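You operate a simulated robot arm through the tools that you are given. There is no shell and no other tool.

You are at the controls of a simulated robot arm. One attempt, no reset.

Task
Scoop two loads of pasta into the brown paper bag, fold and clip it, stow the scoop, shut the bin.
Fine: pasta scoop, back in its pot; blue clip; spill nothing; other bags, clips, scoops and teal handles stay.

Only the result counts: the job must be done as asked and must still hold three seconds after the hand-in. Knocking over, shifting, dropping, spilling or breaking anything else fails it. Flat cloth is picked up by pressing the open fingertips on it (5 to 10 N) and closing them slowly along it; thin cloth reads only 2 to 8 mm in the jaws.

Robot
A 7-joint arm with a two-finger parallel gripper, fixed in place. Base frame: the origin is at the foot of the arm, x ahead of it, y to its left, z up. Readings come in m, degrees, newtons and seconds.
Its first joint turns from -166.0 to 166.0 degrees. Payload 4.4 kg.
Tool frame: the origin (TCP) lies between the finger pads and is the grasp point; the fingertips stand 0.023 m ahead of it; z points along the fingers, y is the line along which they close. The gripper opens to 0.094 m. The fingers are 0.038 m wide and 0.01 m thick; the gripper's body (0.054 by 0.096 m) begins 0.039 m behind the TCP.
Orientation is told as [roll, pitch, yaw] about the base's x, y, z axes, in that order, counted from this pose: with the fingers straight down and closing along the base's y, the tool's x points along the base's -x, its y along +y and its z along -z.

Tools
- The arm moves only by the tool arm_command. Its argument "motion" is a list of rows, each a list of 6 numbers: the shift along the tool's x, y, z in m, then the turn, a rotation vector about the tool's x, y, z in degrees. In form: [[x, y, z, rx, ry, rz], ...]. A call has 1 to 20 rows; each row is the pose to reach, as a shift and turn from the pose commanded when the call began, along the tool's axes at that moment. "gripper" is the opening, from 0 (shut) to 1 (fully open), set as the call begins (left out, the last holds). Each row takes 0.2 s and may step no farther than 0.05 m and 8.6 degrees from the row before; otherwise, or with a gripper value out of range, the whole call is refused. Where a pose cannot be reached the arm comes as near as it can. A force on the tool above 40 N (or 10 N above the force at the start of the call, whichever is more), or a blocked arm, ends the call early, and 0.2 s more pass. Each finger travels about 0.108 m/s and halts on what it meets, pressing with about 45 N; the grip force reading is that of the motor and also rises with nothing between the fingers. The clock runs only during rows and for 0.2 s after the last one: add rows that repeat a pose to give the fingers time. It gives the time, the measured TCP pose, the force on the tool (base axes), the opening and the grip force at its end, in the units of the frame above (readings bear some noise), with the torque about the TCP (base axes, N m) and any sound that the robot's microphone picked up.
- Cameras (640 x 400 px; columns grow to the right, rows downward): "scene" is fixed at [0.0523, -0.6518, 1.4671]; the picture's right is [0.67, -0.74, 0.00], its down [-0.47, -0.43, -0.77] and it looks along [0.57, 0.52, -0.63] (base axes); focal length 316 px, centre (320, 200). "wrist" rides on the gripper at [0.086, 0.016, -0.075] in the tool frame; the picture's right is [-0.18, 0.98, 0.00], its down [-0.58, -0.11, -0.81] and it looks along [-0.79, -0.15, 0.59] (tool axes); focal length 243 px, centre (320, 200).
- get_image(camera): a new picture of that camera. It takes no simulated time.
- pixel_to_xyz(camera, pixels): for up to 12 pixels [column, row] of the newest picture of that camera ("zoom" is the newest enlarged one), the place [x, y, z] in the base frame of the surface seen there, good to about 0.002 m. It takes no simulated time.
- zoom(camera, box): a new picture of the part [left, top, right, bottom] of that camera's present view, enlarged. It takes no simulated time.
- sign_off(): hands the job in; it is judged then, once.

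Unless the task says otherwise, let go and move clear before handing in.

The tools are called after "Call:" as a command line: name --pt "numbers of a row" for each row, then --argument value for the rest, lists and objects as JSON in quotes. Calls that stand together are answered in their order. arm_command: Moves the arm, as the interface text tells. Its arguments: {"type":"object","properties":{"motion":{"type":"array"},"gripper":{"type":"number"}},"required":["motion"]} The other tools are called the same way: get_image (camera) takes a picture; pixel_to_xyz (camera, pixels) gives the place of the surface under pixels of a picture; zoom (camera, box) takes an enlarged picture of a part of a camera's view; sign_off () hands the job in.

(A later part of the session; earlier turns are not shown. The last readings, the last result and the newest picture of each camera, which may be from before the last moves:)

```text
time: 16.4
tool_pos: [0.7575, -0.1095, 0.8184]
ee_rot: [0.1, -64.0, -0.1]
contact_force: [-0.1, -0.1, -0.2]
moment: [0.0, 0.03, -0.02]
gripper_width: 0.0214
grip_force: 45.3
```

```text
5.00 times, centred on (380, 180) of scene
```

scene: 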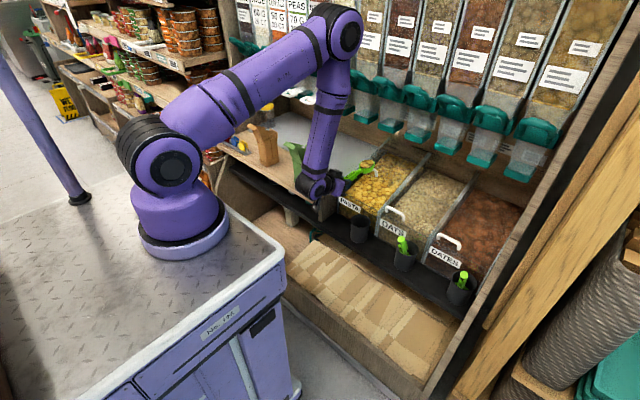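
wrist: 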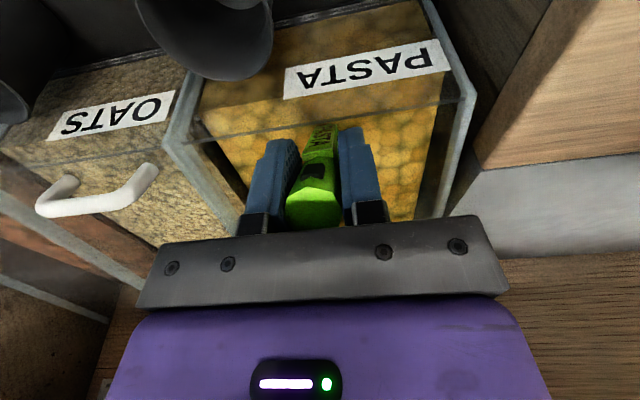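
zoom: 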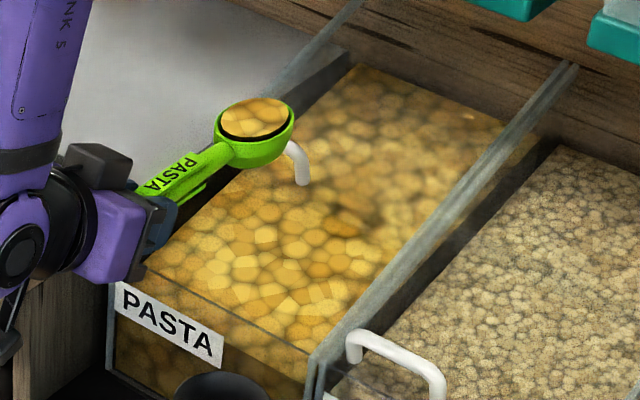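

The cup now holds pasta (zoom (255,120)). I'll look closer at the fill and inspect the bag opening and flap from this view before planning the transfer.

Call:
zoom --camera "scene" --box '[350, 150, 390, 180]'

Call:
zoom --camera "scene" --box '[240, 115, 310, 175]'

Call:
pixel_to_xyz --camera "zoom" --pixels '[[75, 85], [130, 100], [165, 115], [120, 175], [195, 210], [275, 150], [225, 100], [100, 100], [150, 200], [250, 250], [205, 345], [290, 180]]'

```text
13.33 times, centred on (370, 165) of scene
```

zoom: 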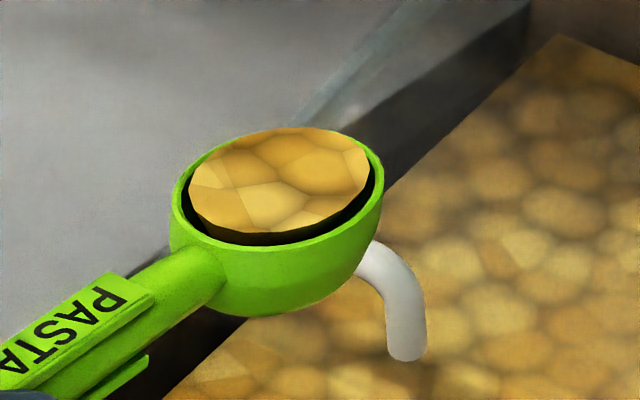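

```text
6.67 times, centred on (275, 145) of scene
```

zoom: 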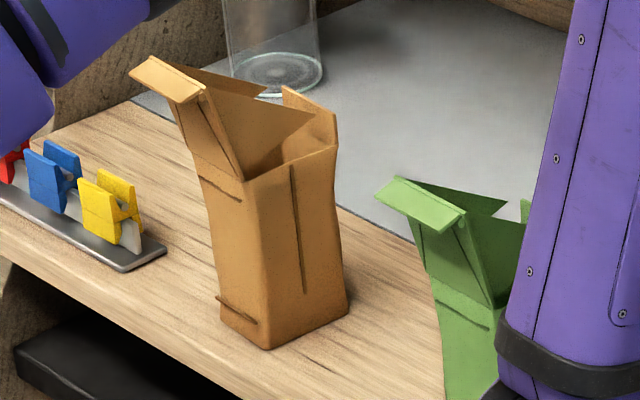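

```text
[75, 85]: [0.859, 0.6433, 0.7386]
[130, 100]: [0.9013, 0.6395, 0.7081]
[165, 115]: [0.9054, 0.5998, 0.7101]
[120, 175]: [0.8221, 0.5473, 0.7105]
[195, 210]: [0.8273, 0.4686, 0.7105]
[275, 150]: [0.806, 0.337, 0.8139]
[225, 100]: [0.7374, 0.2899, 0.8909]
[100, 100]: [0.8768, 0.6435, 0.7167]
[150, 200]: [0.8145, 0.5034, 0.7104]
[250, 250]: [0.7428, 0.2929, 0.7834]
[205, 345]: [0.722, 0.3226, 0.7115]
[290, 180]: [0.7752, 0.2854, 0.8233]
```

The load sits close to level with the rim. Now I'll measure the bag's flap, lip, body top and back panel in the present zoom.

Call:
pixel_to_xyz --camera "zoom" --pixels '[[165, 78], [142, 68], [192, 92], [200, 88], [195, 120], [215, 150], [218, 185], [246, 183], [335, 148], [315, 115], [287, 95], [300, 140]]'

Call:
pixel_to_xyz --camera "zoom" --pixels '[[230, 95], [250, 90], [260, 110], [300, 115], [240, 140], [200, 160], [235, 280], [320, 250], [338, 150], [333, 125], [265, 340], [340, 310]]'

```text
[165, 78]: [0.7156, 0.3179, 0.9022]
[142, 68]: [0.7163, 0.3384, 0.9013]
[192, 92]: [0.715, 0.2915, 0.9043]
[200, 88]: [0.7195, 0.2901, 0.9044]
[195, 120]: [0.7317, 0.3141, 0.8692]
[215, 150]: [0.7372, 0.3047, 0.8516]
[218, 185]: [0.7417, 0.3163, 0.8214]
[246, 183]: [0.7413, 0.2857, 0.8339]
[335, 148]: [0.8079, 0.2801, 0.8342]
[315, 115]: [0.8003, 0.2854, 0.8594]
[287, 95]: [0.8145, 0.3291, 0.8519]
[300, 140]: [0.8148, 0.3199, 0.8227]
```

```text
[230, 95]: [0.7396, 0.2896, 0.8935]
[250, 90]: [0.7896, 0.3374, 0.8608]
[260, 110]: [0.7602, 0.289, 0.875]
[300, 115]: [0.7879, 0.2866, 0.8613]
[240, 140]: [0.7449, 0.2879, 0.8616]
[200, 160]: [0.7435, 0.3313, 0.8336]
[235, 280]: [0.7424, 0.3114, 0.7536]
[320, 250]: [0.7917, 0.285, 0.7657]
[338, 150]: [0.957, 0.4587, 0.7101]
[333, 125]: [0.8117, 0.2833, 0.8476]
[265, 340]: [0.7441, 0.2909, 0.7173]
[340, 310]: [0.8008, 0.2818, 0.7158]
```

The bag's mouth spans roughly x 0.74–0.81, y 0.289–0.337, with the flap rising to z≈0.904 at x≈0.72 and a lip toward -x. I'll first retreat gently with the level load away from the overhanging dispensers, rising a little.

Call:
arm_command --pt "0.0004 0 -0.0051 0 0 0" --pt "0.0014 0 -0.0169 0 0 0" --pt "0.0027 0 -0.0337 0 0 0" --pt "0.0044 0 -0.054 0 0 0" --pt "0.0061 0 -0.0759 0 0 0" --pt "0.0079 0 -0.0978 0 0 0" --pt "0.0097 0 -0.1197 0 0 0" --pt "0.0113 0 -0.1399 0 0 0" --pt "0.0126 0 -0.1568 0 0 0" --pt "0.0136 0 -0.1686 0 0 0" --pt "0.0136 0 -0.1686 0 0 0" --gripper 0.0

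Call:
get_image --camera "scene"

Call:
zoom --camera "scene" --box '[310, 130, 400, 220]'

```text
time: 18.8
tool_pos: [0.6355, -0.1157, 0.8477]
ee_rot: [0.0, -64.0, 0.1]
contact_force: [0.5, -1.3, 0.4]
moment: [0.01, 0.06, 0.01]
gripper_width: 0.0214
grip_force: 45.3
out of reach, approached as far as the arm can: row 8, 9, 10, 11
```

```text
taken
```

scene: 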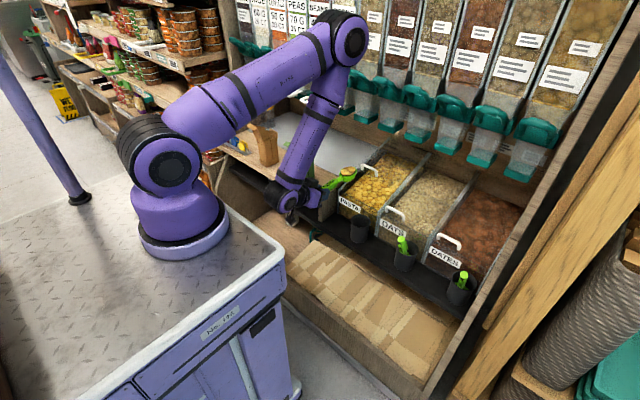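

```text
4.44 times, centred on (355, 175) of scene
```

zoom: 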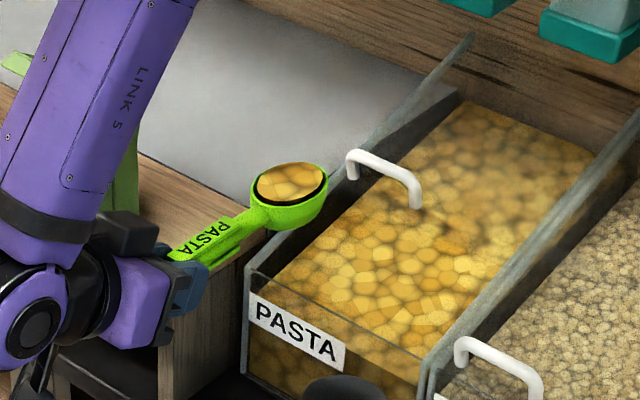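

The arm could not fold closer than x≈0.636 here, but orientation stayed level and the load is intact (zoom (290,182)). I'll make a small test move up and outward to see what the commanded reference is now.

Call:
arm_command --pt "-0.0135 0 0.0048 0 0 0" --pt "-0.0311 0 0.0182 0 0 0" --pt "-0.0311 0 0.0182 0 0 0" --gripper 0.0

```text
time: 19.6
tool_pos: [0.6649, -0.1149, 0.8688]
ee_rot: [0.0, -64.0, 0.0]
contact_force: [-0.4, -0.8, -0.9]
moment: [0.02, 0.06, -0.02]
gripper_width: 0.0213
grip_force: 45.0
```

The reference is the achieved pose, good. Now I'll raise the level scoop by 0.10 m, gently.

Call:
arm_command --pt "-0.0072 0 -0.0035 0 0 0" --pt "-0.0225 0 -0.011 0 0 0" --pt "-0.0405 0 -0.0197 0 0 0" --pt "-0.0584 0 -0.0285 0 0 0" --pt "-0.0755 0 -0.0368 0 0 0" --pt "-0.0863 0 -0.042 0 0 0" --pt "-0.0899 0 -0.0438 0 0 0" --pt "-0.0899 0 -0.0438 0 0 0" --gripper 0.0

Call:
get_image --camera "scene"

Call:
zoom --camera "scene" --box '[270, 90, 390, 200]'

```text
time: 21.4
tool_pos: [0.7005, -0.1229, 0.9547]
ee_rot: [0.0, -64.0, 0.0]
contact_force: [0.1, 0.2, -0.5]
moment: [0.03, 0.07, -0.04]
gripper_width: 0.0213
grip_force: 44.9
out of reach, approached as far as the arm can: row 2, 3, 4, 5, 6, 7, 8
```

```text
taken
```

scene: 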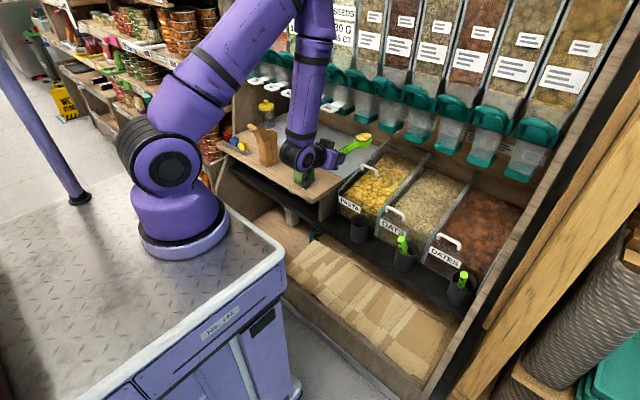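

```text
3.64 times, centred on (330, 145) of scene
```

zoom: 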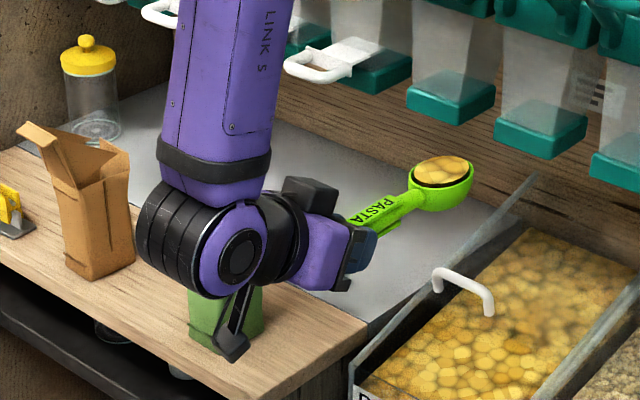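

The arm hit its fold limit again and drifted outward to x 0.70 at z 0.955, still level; the cup tip is now about 6 cm from the dispensers. I'll measure the nearest dispenser parts (zoom (320,68), (450,110), (540,150)) before moving on.

Call:
pixel_to_xyz --camera "zoom" --pixels '[[290, 62], [320, 78], [350, 60], [375, 85], [445, 112], [495, 95], [540, 150], [440, 185], [440, 160], [468, 170], [160, 18], [625, 185]]'

Call:
get_image --camera "wrist"

```text
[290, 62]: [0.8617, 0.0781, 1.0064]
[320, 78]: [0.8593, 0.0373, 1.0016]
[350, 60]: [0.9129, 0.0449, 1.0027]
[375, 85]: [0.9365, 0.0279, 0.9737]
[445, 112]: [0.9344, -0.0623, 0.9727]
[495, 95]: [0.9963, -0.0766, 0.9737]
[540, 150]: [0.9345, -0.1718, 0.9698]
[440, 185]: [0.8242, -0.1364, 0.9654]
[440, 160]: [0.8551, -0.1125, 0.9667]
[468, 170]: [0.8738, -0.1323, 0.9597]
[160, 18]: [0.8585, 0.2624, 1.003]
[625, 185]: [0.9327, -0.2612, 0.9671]
```

```text
taken
```

wrist: 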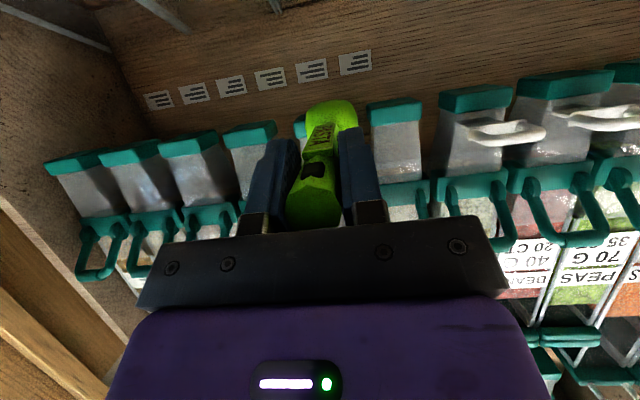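

White loops protrude to x≈0.859 at z≈1.00, above the cup's rim (0.965), so I should stay slightly lower and swing about the base. I'll swing 20° left, turning the yaw with it and dropping 8 mm, keeping the cup level.

Call:
arm_command --pt "0.0019 0.0209 0.0052 -2.25 0 -1.1" --pt "0.0043 0.0421 0.0095 -4.5 0 -2.19" --pt "0.0044 0.0633 0.0092 -6.74 0 -3.29" --pt "0.0051 0.0845 0.0079 -8.99 0 -4.38" --pt "0.006 0.1057 0.0059 -11.24 0 -5.48" --pt "0.0074 0.1267 0.0031 -13.49 0 -6.57" --pt "0.0092 0.1475 -0.0006 -15.73 0 -7.67" --pt "0.0114 0.1682 -0.0052 -17.98 0 -8.76" --pt "0.0114 0.1682 -0.0052 -17.98 0 -8.76" --gripper 0.0

Call:
get_image --camera "scene"

Call:
zoom --camera "scene" --box '[230, 80, 370, 200]'

```text
time: 23.4
tool_pos: [0.6899, 0.047, 0.9466]
ee_rot: [0.1, -64.0, 19.9]
contact_force: [-0.6, 0.0, -0.7]
moment: [-0.03, 0.06, -0.02]
gripper_width: 0.0214
grip_force: 44.7
```

```text
taken
```

scene: 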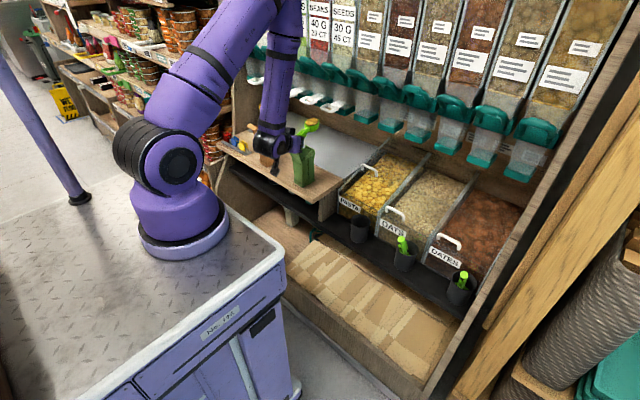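

```text
3.33 times, centred on (300, 140) of scene
```

zoom: 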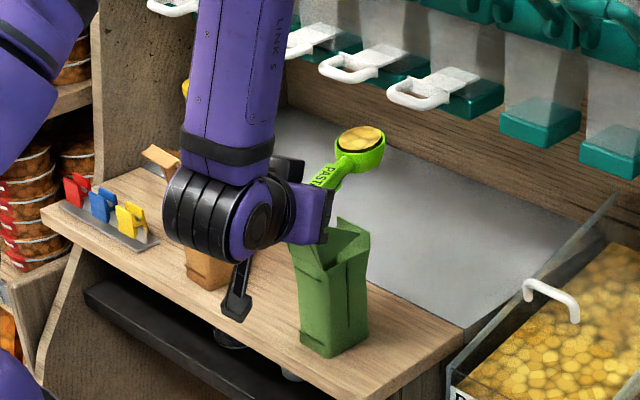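

The swing worked, load intact (zoom (360,140)). I'll continue to the brown bag's near side at about (0.625,0.225,0.955) with yaw turning to 30°, so the cup arrives above the flap.

Call:
arm_command --pt "-0.0026 0.0211 0.0032 -1.01 0 -0.49" --pt "-0.0046 0.0421 0.0054 -2.02 0 -0.98" --pt "-0.0063 0.0632 0.0068 -3.03 0 -1.47" --pt "-0.0075 0.0842 0.0073 -4.04 0 -1.96" --pt "-0.0083 0.1053 0.007 -5.04 0 -2.46" --pt "-0.0087 0.1263 0.0057 -6.05 0 -2.95" --pt "-0.0086 0.1474 0.0035 -7.06 0 -3.44" --pt "-0.0082 0.1684 0.0005 -8.07 0 -3.93" --pt "-0.0072 0.1895 -0.0035 -9.08 0 -4.42" --pt "-0.0072 0.1895 -0.0035 -9.08 0 -4.42" --gripper 0.0

Call:
get_image --camera "scene"

Call:
zoom --camera "scene" --box '[220, 80, 340, 190]'

Call:
get_image --camera "wrist"

```text
time: 25.6
tool_pos: [0.6248, 0.2237, 0.9535]
ee_rot: [0.1, -64.0, 30.0]
contact_force: [0.8, -0.3, -1.4]
moment: [-0.02, 0.05, -0.04]
gripper_width: 0.0212
grip_force: 45.2
```

```text
taken
```

scene: 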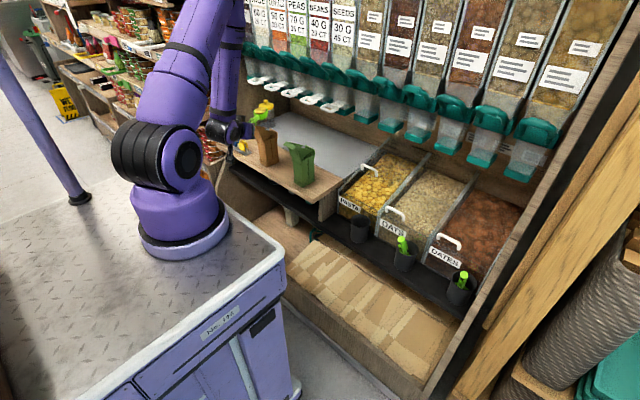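

```text
3.64 times, centred on (280, 135) of scene
```

zoom: 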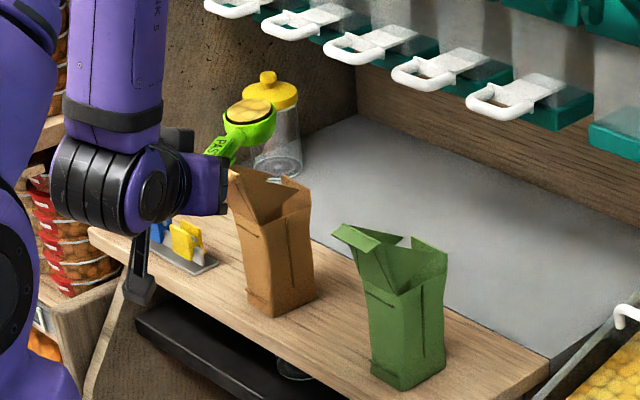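

```text
taken
```

wrist: 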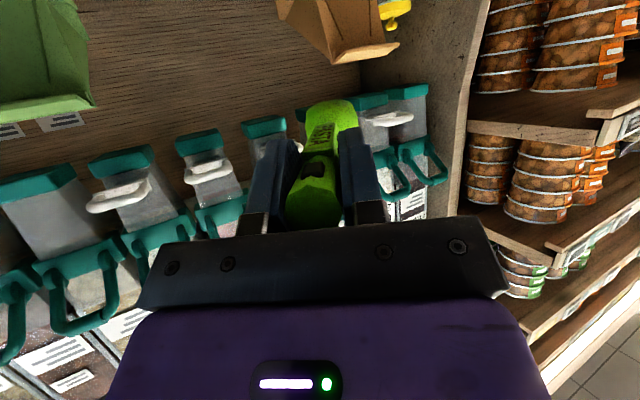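

The level load hangs over the bag's mouth: cup at zoom (250,115), bag below at (275,200). I'll verify the cup rim's actual position against the bag mouth before tilting.

Call:
zoom --camera "scene" --box '[245, 95, 295, 150]'

Call:
pixel_to_xyz --camera "zoom" --pixels '[[230, 70], [265, 30], [310, 25], [340, 55], [320, 100], [260, 110], [285, 65], [235, 160], [210, 190], [330, 180], [370, 190], [400, 210]]'

```text
7.27 times, centred on (270, 122) of scene
```

zoom: 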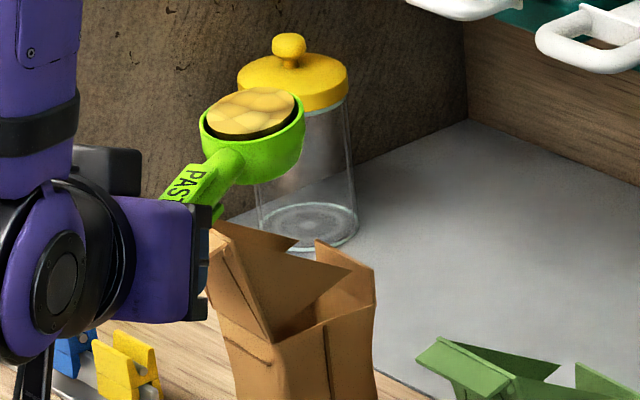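

```text
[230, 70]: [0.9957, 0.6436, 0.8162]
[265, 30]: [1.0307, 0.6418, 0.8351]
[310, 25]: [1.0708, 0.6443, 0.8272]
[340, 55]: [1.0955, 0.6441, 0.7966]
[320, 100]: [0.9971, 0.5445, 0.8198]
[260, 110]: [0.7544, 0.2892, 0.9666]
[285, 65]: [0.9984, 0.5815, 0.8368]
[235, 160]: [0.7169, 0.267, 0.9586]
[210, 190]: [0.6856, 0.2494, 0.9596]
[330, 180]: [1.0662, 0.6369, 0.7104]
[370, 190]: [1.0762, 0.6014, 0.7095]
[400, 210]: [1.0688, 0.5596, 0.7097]
```

I'll query the rim points at their actual zoom pixels to confirm the tip's location.

Call:
pixel_to_xyz --camera "zoom" --pixels '[[202, 125], [225, 97], [265, 89], [302, 108], [285, 135], [240, 150], [213, 142], [250, 120], [290, 100], [262, 180], [225, 235], [300, 250]]'

```text
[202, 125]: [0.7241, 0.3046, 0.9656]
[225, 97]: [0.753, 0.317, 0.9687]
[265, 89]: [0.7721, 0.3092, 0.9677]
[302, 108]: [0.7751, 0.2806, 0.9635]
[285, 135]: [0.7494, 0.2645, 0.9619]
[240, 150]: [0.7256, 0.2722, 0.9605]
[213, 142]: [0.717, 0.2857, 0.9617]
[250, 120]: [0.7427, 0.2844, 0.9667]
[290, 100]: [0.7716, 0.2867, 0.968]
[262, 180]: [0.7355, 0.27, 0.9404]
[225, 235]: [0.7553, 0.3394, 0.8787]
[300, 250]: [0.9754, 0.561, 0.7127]
```

The tip is at about (0.775,0.308,0.965), over the mouth. I'll tilt the cup down slowly to 40° about its tip while lowering it a bit.

Call:
arm_command --pt "-0.0085 0 -0.004 0 4 0" --pt "-0.0169 0 -0.0079 0 8 0" --pt "-0.0253 0 -0.01 0 12 0" --pt "-0.0337 0 -0.0121 0 16 0" --pt "-0.0426 0 -0.0125 0 20 0" --pt "-0.0514 0 -0.0129 0 24 0" --pt "-0.0603 0 -0.0116 0 28 0" --pt "-0.0692 0 -0.0103 0 32 0" --pt "-0.078 0 -0.0073 0 36 0" --pt "-0.0868 0 -0.0043 0 40 0" --gripper 0.0

Call:
zoom --camera "scene" --box '[235, 85, 305, 165]'

Call:
get_image --camera "wrist"

```text
time: 27.8
tool_pos: [0.6557, 0.2425, 1.0359]
ee_rot: [0.1, -23.9, 30.1]
contact_force: [0.5, 0.4, -0.2]
moment: [0.01, 0.05, 0.0]
gripper_width: 0.0212
grip_force: 44.9
```

```text
5.00 times, centred on (270, 125) of scene
```

zoom: 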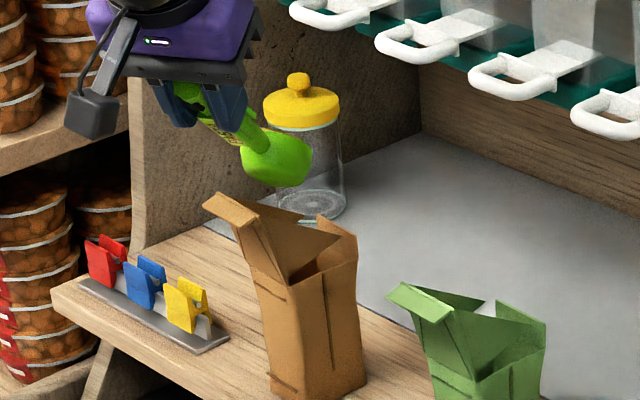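

```text
taken
```

wrist: 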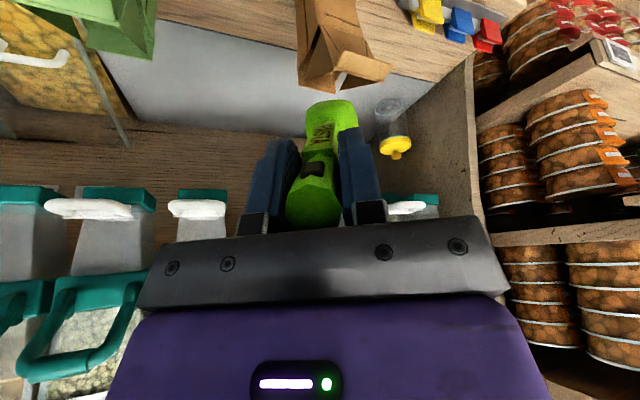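

No spill seen; the tip is over the mouth at about (0.776,0.312,0.932). I'll keep tilting slowly to 72° so the pasta slides into the bag.

Call:
arm_command --pt "-0.0097 0 -0.0025 0 4 0" --pt "-0.0193 0 -0.0049 0 8 0" --pt "-0.0297 0 -0.0058 0 12 0" --pt "-0.04 0 -0.0066 0 16 0" --pt "-0.0507 0 -0.0058 0 20 0" --pt "-0.0614 0 -0.005 0 24 0" --pt "-0.0727 0 -0.0035 0 28 0" --pt "-0.0839 0 -0.0019 0 32 0" --pt "-0.0839 0 -0.0019 0 32 0" --gripper 0.0

Call:
zoom --camera "scene" --box '[235, 85, 305, 165]'

Call:
get_image --camera "wrist"

```text
time: 29.8
tool_pos: [0.7211, 0.2807, 1.0689]
ee_rot: [0.0, 8.0, 30.1]
contact_force: [0.3, -0.7, -0.3]
moment: [0.0, -0.01, 0.0]
gripper_width: 0.0214
grip_force: 44.8
```

```text
5.00 times, centred on (270, 125) of scene
```

zoom: 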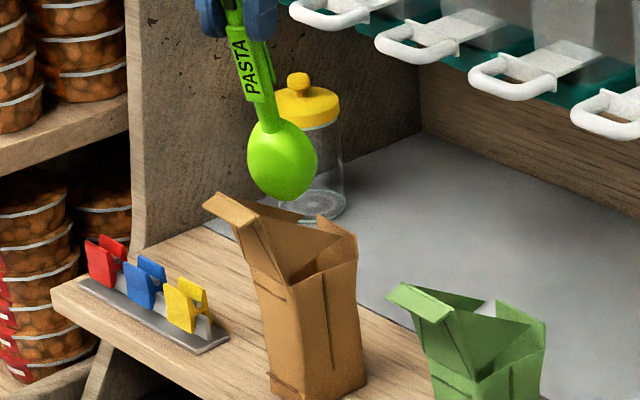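

```text
taken
```

wrist: 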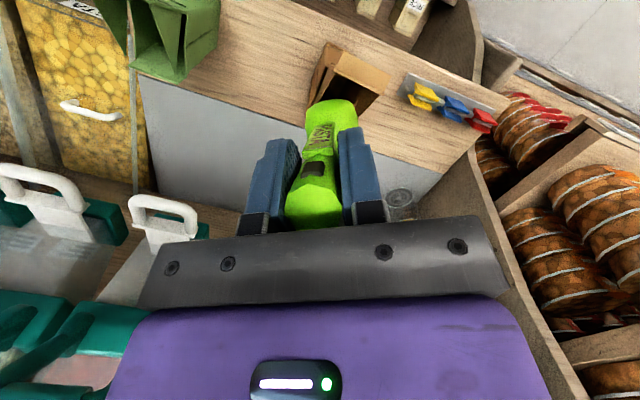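

No pasta is visible on the counter. I'll zoom into the wrist view at the bag mouth (345,80) to look for pasta inside.

Call:
zoom --camera "wrist" --box '[290, 30, 410, 130]'

Call:
zoom --camera "scene" --box '[255, 95, 295, 145]'

```text
4.00 times, centred on (350, 80) of wrist
```

zoom: 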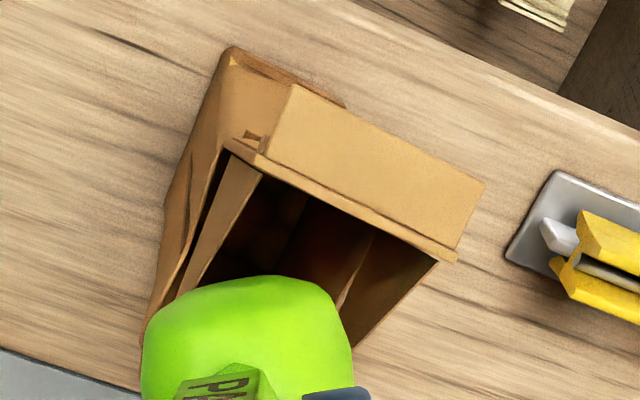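

```text
8.00 times, centred on (275, 120) of scene
```

zoom: 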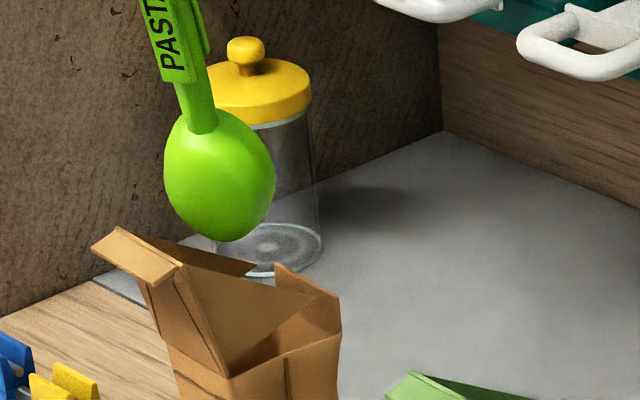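

The bag's interior is too dark to judge. I'll bring the cup back to level along the same path over the mouth and look whether it is empty.

Call:
arm_command --pt "0.0207 0 0.0093 0 -8 0" --pt "0.0397 0 0.0193 0 -16 0" --pt "0.0563 0 0.0317 0 -24 0" --pt "0.0702 0 0.0461 0 -32 0" --pt "0.0813 0 0.0611 0 -40 0" --pt "0.0892 0 0.0773 0 -48 0" --pt "0.0939 0 0.0943 0 -56 0" --pt "0.0951 0 0.1116 0 -64 0" --pt "0.0928 0 0.1301 0 -72 0" --pt "0.0928 0 0.1301 0 -72 0" --gripper 0.0

Call:
zoom --camera "scene" --box '[235, 85, 305, 165]'

Call:
get_image --camera "scene"

```text
time: 32.0
tool_pos: [0.6243, 0.2258, 0.954]
ee_rot: [0.1, -64.1, 30.0]
contact_force: [-0.8, -0.8, -0.5]
moment: [0.03, 0.07, 0.01]
gripper_width: 0.0214
grip_force: 44.6
```

```text
5.00 times, centred on (270, 125) of scene
```

zoom: 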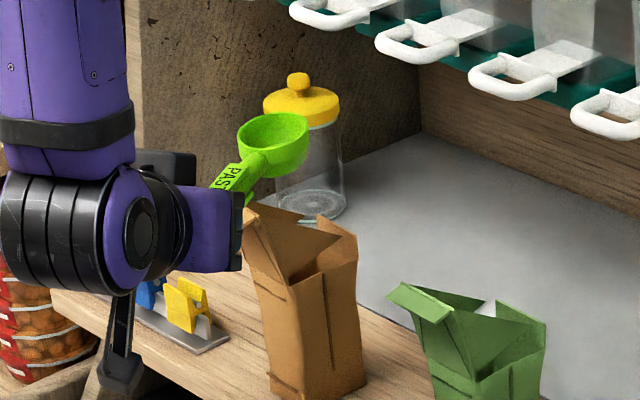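

```text
taken
```

scene: 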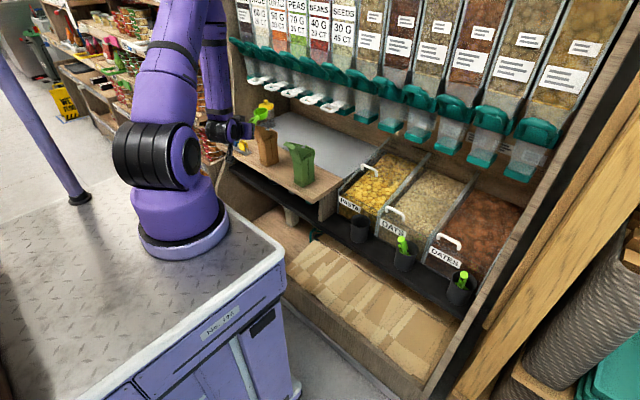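

The cup is empty and the counter shows no stray pasta, so load one is in the bag. I'll return along the same path for the second load, starting with the swing back toward the green bag.

Call:
arm_command --pt "0.0011 -0.0316 0.0007 1.51 0 0.74" --pt "0.0033 -0.063 -0.0006 3.03 0 1.47" --pt "0.0064 -0.0942 -0.0041 4.54 0 2.21" --pt "0.0105 -0.1253 -0.0094 6.05 0 2.95" --pt "0.0155 -0.1559 -0.0166 7.57 0 3.68" --pt "0.0216 -0.1866 -0.026 9.08 0 4.42" --pt "0.0216 -0.1866 -0.026 9.08 0 4.42" --gripper 0.0

```text
time: 33.6
tool_pos: [0.69, 0.0473, 0.9462]
ee_rot: [0.1, -64.0, 19.9]
contact_force: [0.2, 0.8, 0.1]
moment: [-0.04, 0.07, 0.01]
gripper_width: 0.0215
grip_force: 44.9
```

The arm is at (0.690,0.047,0.946) with yaw 20 as planned. I'll swing back the remaining 20° to face the bins.

Call:
arm_command --pt "0.001 -0.0212 -0.0021 2.25 0 1.1" --pt "0.0025 -0.0421 -0.005 4.5 0 2.19" --pt "0.0042 -0.0629 -0.0087 6.74 0 3.29" --pt "0.0065 -0.0837 -0.0134 8.99 0 4.38" --pt "0.0092 -0.1041 -0.0188 11.24 0 5.48" --pt "0.0121 -0.1241 -0.0249 13.49 0 6.57" --pt "0.0156 -0.144 -0.032 15.73 0 7.67" --pt "0.0189 -0.1631 -0.0388 17.98 0 8.76" --pt "0.0189 -0.1631 -0.0388 17.98 0 8.76" --gripper 0.0

Call:
get_image --camera "scene"

```text
time: 35.6
tool_pos: [0.7057, -0.1201, 0.9463]
ee_rot: [0.0, -64.0, -0.1]
contact_force: [0.1, -0.1, -0.7]
moment: [0.0, 0.06, 0.01]
gripper_width: 0.021
grip_force: 45.0
```

```text
taken
```

scene: 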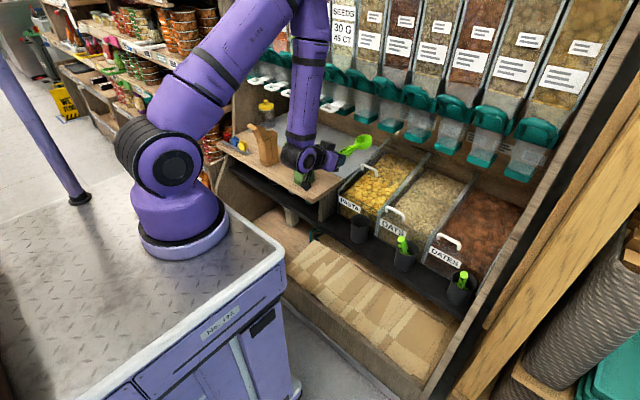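

I'm back at the bin side. Before the second scoop I'll check the pasta surface where I dug (around scene (362,190)).

Call:
zoom --camera "scene" --box '[330, 145, 410, 225]'

Call:
pixel_to_xyz --camera "scene" --pixels '[[355, 188], [360, 193], [365, 198], [370, 203], [360, 185], [365, 190], [370, 195], [375, 200], [365, 182], [370, 187], [375, 192], [380, 197]]'

```text
5.00 times, centred on (370, 185) of scene
```

zoom: 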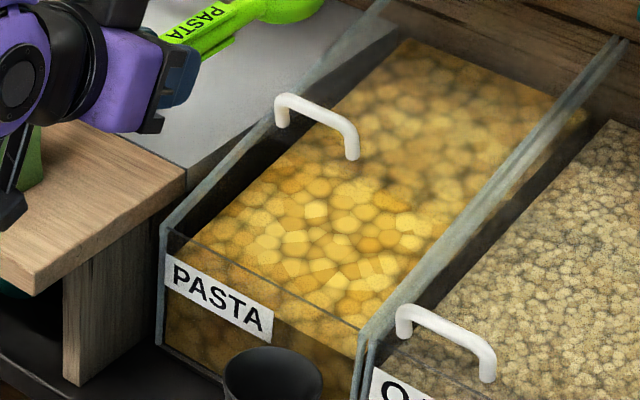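

```text
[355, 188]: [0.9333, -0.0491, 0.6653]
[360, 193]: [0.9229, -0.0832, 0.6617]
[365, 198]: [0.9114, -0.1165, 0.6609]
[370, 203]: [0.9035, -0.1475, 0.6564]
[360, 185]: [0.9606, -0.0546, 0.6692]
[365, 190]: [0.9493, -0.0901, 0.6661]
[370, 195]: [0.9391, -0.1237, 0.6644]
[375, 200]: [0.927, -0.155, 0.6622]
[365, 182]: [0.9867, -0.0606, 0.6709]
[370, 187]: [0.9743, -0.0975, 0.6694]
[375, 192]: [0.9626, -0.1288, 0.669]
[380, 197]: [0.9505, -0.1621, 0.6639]
```

The surface is unchanged (z≈0.66), so I'll repeat the same scoop. First the approach over the opening with the cup tilted down.

Call:
arm_command --pt "0.0015 0.0015 0.0205 0 7.86 0" --pt "0.0029 0.003 0.0409 0 15.71 0" --pt "0.0044 0.0045 0.0614 0 23.57 0" --pt "0.0059 0.0061 0.0819 0 31.43 0" --pt "0.0074 0.0076 0.1024 0 39.29 0" --pt "0.0088 0.0091 0.1228 0 47.14 0" --pt "0.0103 0.0106 0.1433 0 55 0" --pt "0.0103 0.0106 0.1433 0 55 0" --gripper 0.0

Call:
zoom --camera "scene" --box '[320, 120, 420, 220]'

```text
time: 37.4
tool_pos: [0.8305, -0.1091, 0.8734]
ee_rot: [0.1, -8.8, 0.1]
contact_force: [1.0, 0.2, -0.6]
moment: [-0.01, 0.05, 0.0]
gripper_width: 0.0213
grip_force: 44.9
```

```text
4.00 times, centred on (370, 170) of scene
```

zoom: 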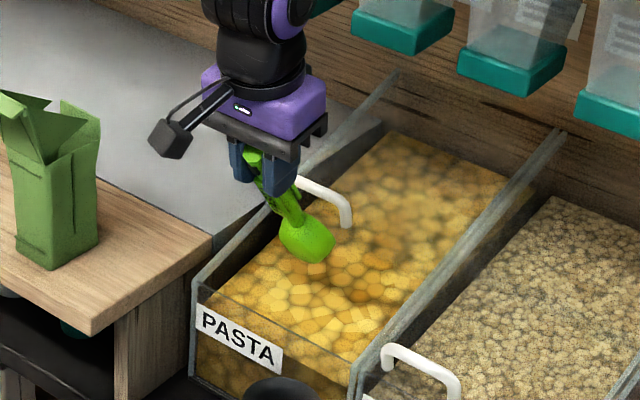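

Same pose as before the first scoop. I'll lower the cup into the pasta again.

Call:
arm_command --pt "0.0037 0 0.04 0 0 0" --pt "0.0075 0 0.0798 0 0 0" --pt "0.009 0 0.09 0 0 0" --pt "0.0105 0 0.1 0 0 0" --pt "0.012 0 0.11 0 0 0" --pt "0.0135 0 0.12 0 0 0" --pt "0.0157 0 0.1312 0 0 0" --gripper 0.0

```text
time: 39.0
tool_pos: [0.8349, -0.1094, 0.7428]
ee_rot: [0.0, -9.0, -0.1]
contact_force: [-0.1, -1.0, -0.3]
moment: [0.01, 0.03, -0.02]
gripper_width: 0.0212
grip_force: 44.7
```

The pose matches the first scoop with no contact force. I'll repeat the sweep-and-curl that filled the cup.

Call:
arm_command --pt "-0.0101 0 0.0091 0 0 0" --pt "-0.0147 0 0.0119 0 -3 0" --pt "-0.0014 0 0.0067 0 -9 0" --pt "0.0154 0 0.004 0 -15 0" --pt "0.0301 0 -0.0054 0 -21 0" --pt "0.0422 0 -0.0123 0 -28 0" --pt "0.0579 0 -0.0219 0 -35 0" --pt "0.0665 0 -0.0313 0 -42 0" --pt "0.0699 0 -0.042 0 -49 0" --pt "0.0705 0 -0.0573 0 -55 0" --pt "0.0658 0 -0.087 0 -55 0" --pt "0.0658 0 -0.087 0 -55 0" --gripper 0.0

Call:
zoom --camera "scene" --box '[330, 140, 430, 220]'

```text
time: 41.6
tool_pos: [0.7559, -0.1103, 0.819]
ee_rot: [0.0, -64.0, 0.0]
contact_force: [0.7, 0.2, -0.3]
moment: [0.03, 0.1, -0.01]
gripper_width: 0.0211
grip_force: 45.1
```

```text
5.00 times, centred on (380, 180) of scene
```

zoom: 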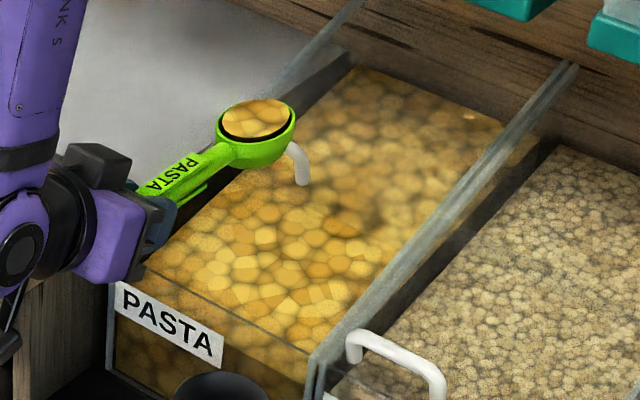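

The cup is full again (zoom (255,120)). I'll move it up and back to (0.706,-0.12,0.946), a pose already shown to be reachable, keeping it level.

Call:
arm_command --pt "-0.0037 -0.0004 -0.004 0 0 0" --pt "-0.0129 -0.0014 -0.0141 0 0 0" --pt "-0.0258 -0.0028 -0.0282 0 0 0" --pt "-0.0406 -0.0044 -0.0443 0 0 0" --pt "-0.0554 -0.006 -0.0604 0 0 0" --pt "-0.0701 -0.0076 -0.0765 0 0 0" --pt "-0.0831 -0.009 -0.0905 0 0 0" --pt "-0.0905 -0.0098 -0.0986 0 0 0" --pt "-0.0923 -0.01 -0.1006 0 0 0" --pt "-0.0923 -0.01 -0.1006 0 0 0" --gripper 0.0

Call:
zoom --camera "scene" --box '[270, 90, 410, 210]'

```text
time: 43.8
tool_pos: [0.7064, -0.1208, 0.9446]
ee_rot: [0.1, -64.0, -0.1]
contact_force: [-0.5, 0.3, -0.9]
moment: [0.03, 0.07, 0.02]
gripper_width: 0.0211
grip_force: 45.2
```

```text
3.33 times, centred on (340, 150) of scene
```

zoom: 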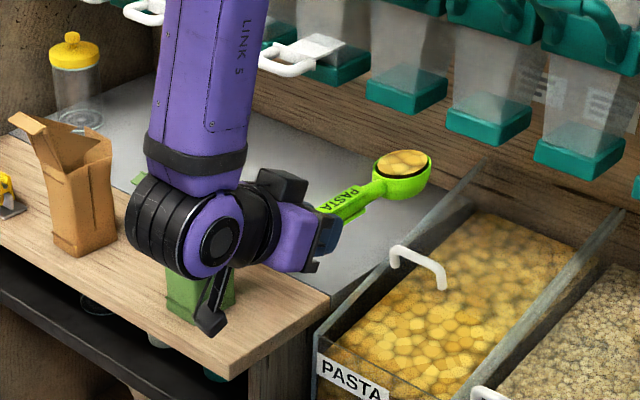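

The load is level and clear of the dispensers. Swinging 20° left again as before.

Call:
arm_command --pt "-0.0003 0.0205 0.0005 -2.25 0 -1.1" --pt "-0.0005 0.0419 0.0011 -4.5 0 -2.19" --pt "-0.0004 0.0631 0.0007 -6.74 0 -3.29" --pt "0.0003 0.0843 -0.0005 -8.99 0 -4.38" --pt "0.0012 0.1055 -0.0025 -11.24 0 -5.48" --pt "0.0026 0.1265 -0.0054 -13.49 0 -6.57" --pt "0.0044 0.1473 -0.0091 -15.73 0 -7.67" --pt "0.0067 0.168 -0.0137 -17.98 0 -8.76" --pt "0.0067 0.168 -0.0137 -17.98 0 -8.76" --gripper 0.0

```text
time: 45.8
tool_pos: [0.6915, 0.0483, 0.9437]
ee_rot: [0.1, -64.0, 20.0]
contact_force: [-0.1, -0.1, -0.6]
moment: [-0.02, 0.03, 0.01]
gripper_width: 0.0214
grip_force: 45.1
```

On track at (0.692,0.048,0.944). I'll continue to the pouring spot over the brown bag.

Call:
arm_command --pt "-0.0026 0.0208 0.0029 -1.01 0 -0.49" --pt "-0.0047 0.0417 0.0047 -2.02 0 -0.98" --pt "-0.0064 0.0625 0.0058 -3.03 0 -1.47" --pt "-0.0077 0.0834 0.0059 -4.04 0 -1.96" --pt "-0.0085 0.1042 0.0052 -5.04 0 -2.46" --pt "-0.009 0.1251 0.0035 -6.05 0 -2.95" --pt "-0.0089 0.1459 0.001 -7.06 0 -3.44" --pt "-0.0086 0.1668 -0.0024 -8.07 0 -3.93" --pt "-0.0076 0.1876 -0.0067 -9.08 0 -4.42" --pt "-0.0076 0.1876 -0.0067 -9.08 0 -4.42" --gripper 0.0

Call:
zoom --camera "scene" --box '[235, 85, 305, 165]'

```text
time: 48.0
tool_pos: [0.6242, 0.2249, 0.9541]
ee_rot: [0.1, -64.0, 30.0]
contact_force: [-0.6, 0.4, -0.7]
moment: [-0.02, 0.05, 0.02]
gripper_width: 0.0212
grip_force: 45.2
```

```text
5.00 times, centred on (270, 125) of scene
```

zoom: 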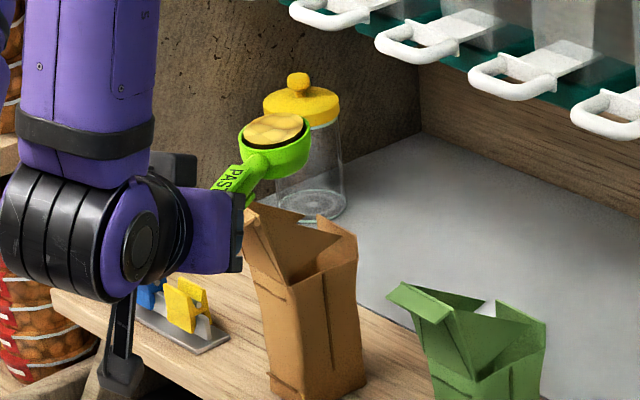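

Same pose as the first pour, load intact at zoom (275,128). I'll tilt slowly to 40° about the tip.

Call:
arm_command --pt "-0.0085 0 -0.004 0 4 0" --pt "-0.0169 0 -0.0079 0 8 0" --pt "-0.0253 0 -0.01 0 12 0" --pt "-0.0337 0 -0.0121 0 16 0" --pt "-0.0426 0 -0.0125 0 20 0" --pt "-0.0514 0 -0.0129 0 24 0" --pt "-0.0603 0 -0.0116 0 28 0" --pt "-0.0692 0 -0.0103 0 32 0" --pt "-0.078 0 -0.0073 0 36 0" --pt "-0.0868 0 -0.0043 0 40 0" --gripper 0.0

Call:
zoom --camera "scene" --box '[235, 85, 305, 165]'

```text
time: 50.2
tool_pos: [0.6544, 0.2385, 1.0343]
ee_rot: [0.1, -24.1, 30.1]
contact_force: [0.0, -0.1, -0.6]
moment: [-0.05, -0.01, 0.04]
gripper_width: 0.021
grip_force: 45.1
```

```text
5.00 times, centred on (270, 125) of scene
```

zoom: 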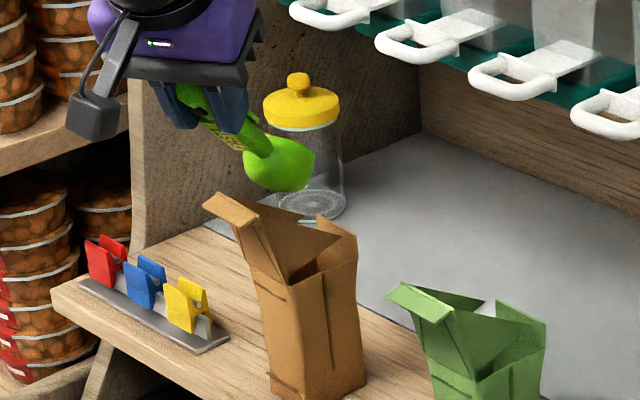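

The cup's tip is over the mouth as before. Tilting on to 72° to empty it.

Call:
arm_command --pt "-0.0097 0 -0.0025 0 4 0" --pt "-0.0193 0 -0.0049 0 8 0" --pt "-0.0297 0 -0.0058 0 12 0" --pt "-0.04 0 -0.0066 0 16 0" --pt "-0.0507 0 -0.0058 0 20 0" --pt "-0.0614 0 -0.005 0 24 0" --pt "-0.0727 0 -0.0035 0 28 0" --pt "-0.0839 0 -0.0019 0 32 0" --pt "-0.0839 0 -0.0019 0 32 0" --gripper 0.0

Call:
get_image --camera "wrist"

Call:
zoom --camera "wrist" --box '[290, 30, 410, 130]'

Call:
zoom --camera "scene" --box '[235, 85, 305, 165]'

```text
time: 52.2
tool_pos: [0.7195, 0.2779, 1.0701]
ee_rot: [0.1, 8.0, 30.1]
contact_force: [1.0, 1.0, -0.3]
moment: [0.05, -0.02, -0.01]
gripper_width: 0.0214
grip_force: 45.4
```

```text
taken
```

wrist: 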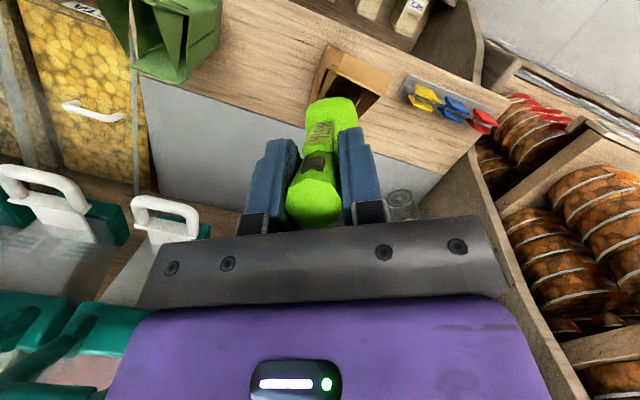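

```text
4.00 times, centred on (350, 80) of wrist
```

zoom: 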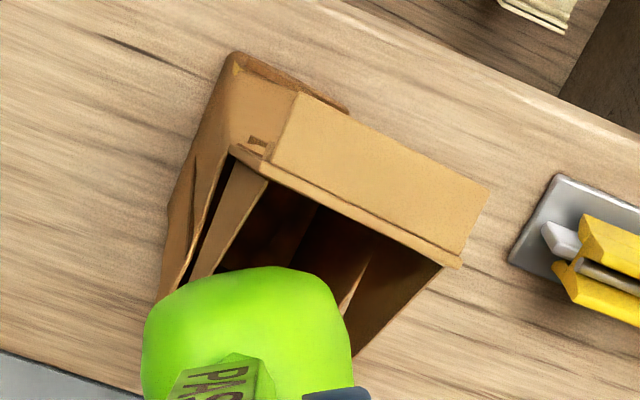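

```text
5.00 times, centred on (270, 125) of scene
```

zoom: 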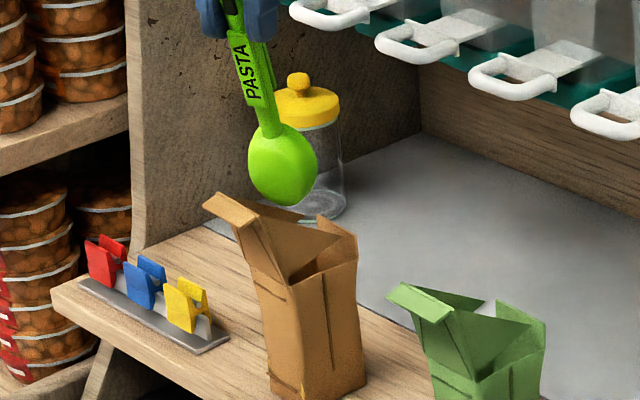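

No stray pasta. I'll level the cup back along the same path to confirm it is empty, then carry it home.

Call:
arm_command --pt "0.0207 0 0.0093 0 -8 0" --pt "0.0397 0 0.0193 0 -16 0" --pt "0.0563 0 0.0317 0 -24 0" --pt "0.0702 0 0.0461 0 -32 0" --pt "0.0813 0 0.0611 0 -40 0" --pt "0.0892 0 0.0773 0 -48 0" --pt "0.0939 0 0.0943 0 -56 0" --pt "0.0951 0 0.1116 0 -64 0" --pt "0.0928 0 0.1301 0 -72 0" --pt "0.0928 0 0.1301 0 -72 0" --gripper 0.0

Call:
zoom --camera "scene" --box '[235, 85, 305, 165]'

```text
time: 54.4
tool_pos: [0.6247, 0.2216, 0.9549]
ee_rot: [0.2, -64.1, 30.0]
contact_force: [0.3, 0.3, 0.0]
moment: [-0.02, 0.04, 0.0]
gripper_width: 0.0212
grip_force: 45.4
```

```text
5.00 times, centred on (270, 125) of scene
```

zoom: 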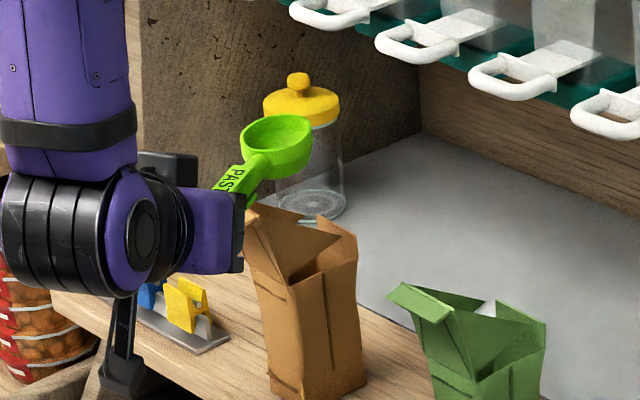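

The cup is empty again; two loads are in the bag. Returning the scoop along the known path.

Call:
arm_command --pt "0.0011 -0.0316 0.0007 1.51 0 0.74" --pt "0.0033 -0.063 -0.0006 3.03 0 1.47" --pt "0.0064 -0.0942 -0.0041 4.54 0 2.21" --pt "0.0105 -0.1253 -0.0094 6.05 0 2.95" --pt "0.0155 -0.1559 -0.0166 7.57 0 3.68" --pt "0.0216 -0.1866 -0.026 9.08 0 4.42" --pt "0.0216 -0.1866 -0.026 9.08 0 4.42" --gripper 0.0

Call:
arm_command --pt "0.001 -0.0212 -0.0021 2.25 0 1.1" --pt "0.0025 -0.0421 -0.005 4.5 0 2.19" --pt "0.0042 -0.0629 -0.0087 6.74 0 3.29" --pt "0.0065 -0.0837 -0.0134 8.99 0 4.38" --pt "0.0092 -0.1041 -0.0188 11.24 0 5.48" --pt "0.0121 -0.1241 -0.0249 13.49 0 6.57" --pt "0.0156 -0.144 -0.032 15.73 0 7.67" --pt "0.0189 -0.1631 -0.0388 17.98 0 8.76" --pt "0.0189 -0.1631 -0.0388 17.98 0 8.76" --gripper 0.0

```text
time: 56.0
tool_pos: [0.6879, 0.0458, 0.9462]
ee_rot: [0.0, -64.0, 19.9]
contact_force: [-0.6, -0.5, 0.2]
moment: [0.0, -0.01, -0.02]
gripper_width: 0.0211
grip_force: 44.8
```

```text
time: 58.0
tool_pos: [0.7057, -0.1239, 0.9449]
ee_rot: [0.0, -64.0, 0.0]
contact_force: [-0.5, 1.1, -0.4]
moment: [0.02, 0.01, 0.01]
gripper_width: 0.0213
grip_force: 44.9
```

Now I'll tilt the scoop back to its stowing attitude (tool vertical) above the pot at about (0.747,-0.168,0.875).

Call:
arm_command --pt "0.0056 -0.0058 0.0084 0 8 0" --pt "0.0112 -0.0115 0.0168 0 16 0" --pt "0.0169 -0.0172 0.0253 0 24 0" --pt "0.0225 -0.023 0.0337 0 32 0" --pt "0.0281 -0.0288 0.0421 0 40 0" --pt "0.0338 -0.0345 0.0506 0 48 0" --pt "0.0394 -0.0403 0.059 0 56 0" --pt "0.045 -0.046 0.0674 0 64 0" --pt "0.045 -0.046 0.0674 0 64 0" --gripper 0.0

Call:
get_image --camera "wrist"

Call:
zoom --camera "scene" --box '[320, 140, 400, 250]'

```text
time: 60.0
tool_pos: [0.746, -0.1689, 0.8765]
ee_rot: [0.0, 0.1, -0.1]
contact_force: [0.2, -0.5, -0.9]
moment: [-0.03, 0.04, -0.01]
gripper_width: 0.0213
grip_force: 44.2
```

```text
taken
```

wrist: 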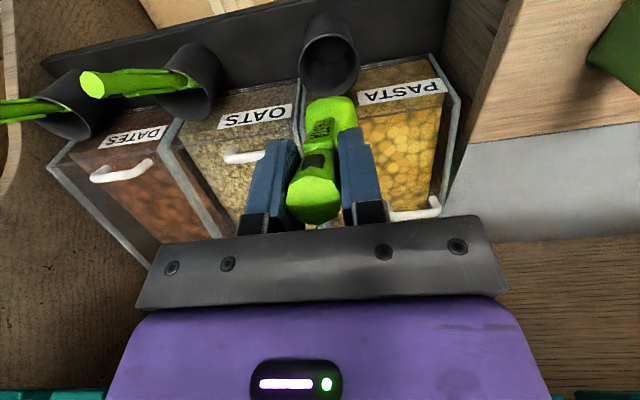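

```text
3.64 times, centred on (360, 195) of scene
```

zoom: 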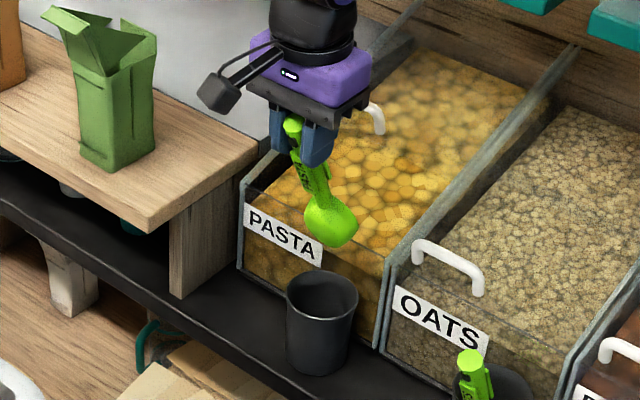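

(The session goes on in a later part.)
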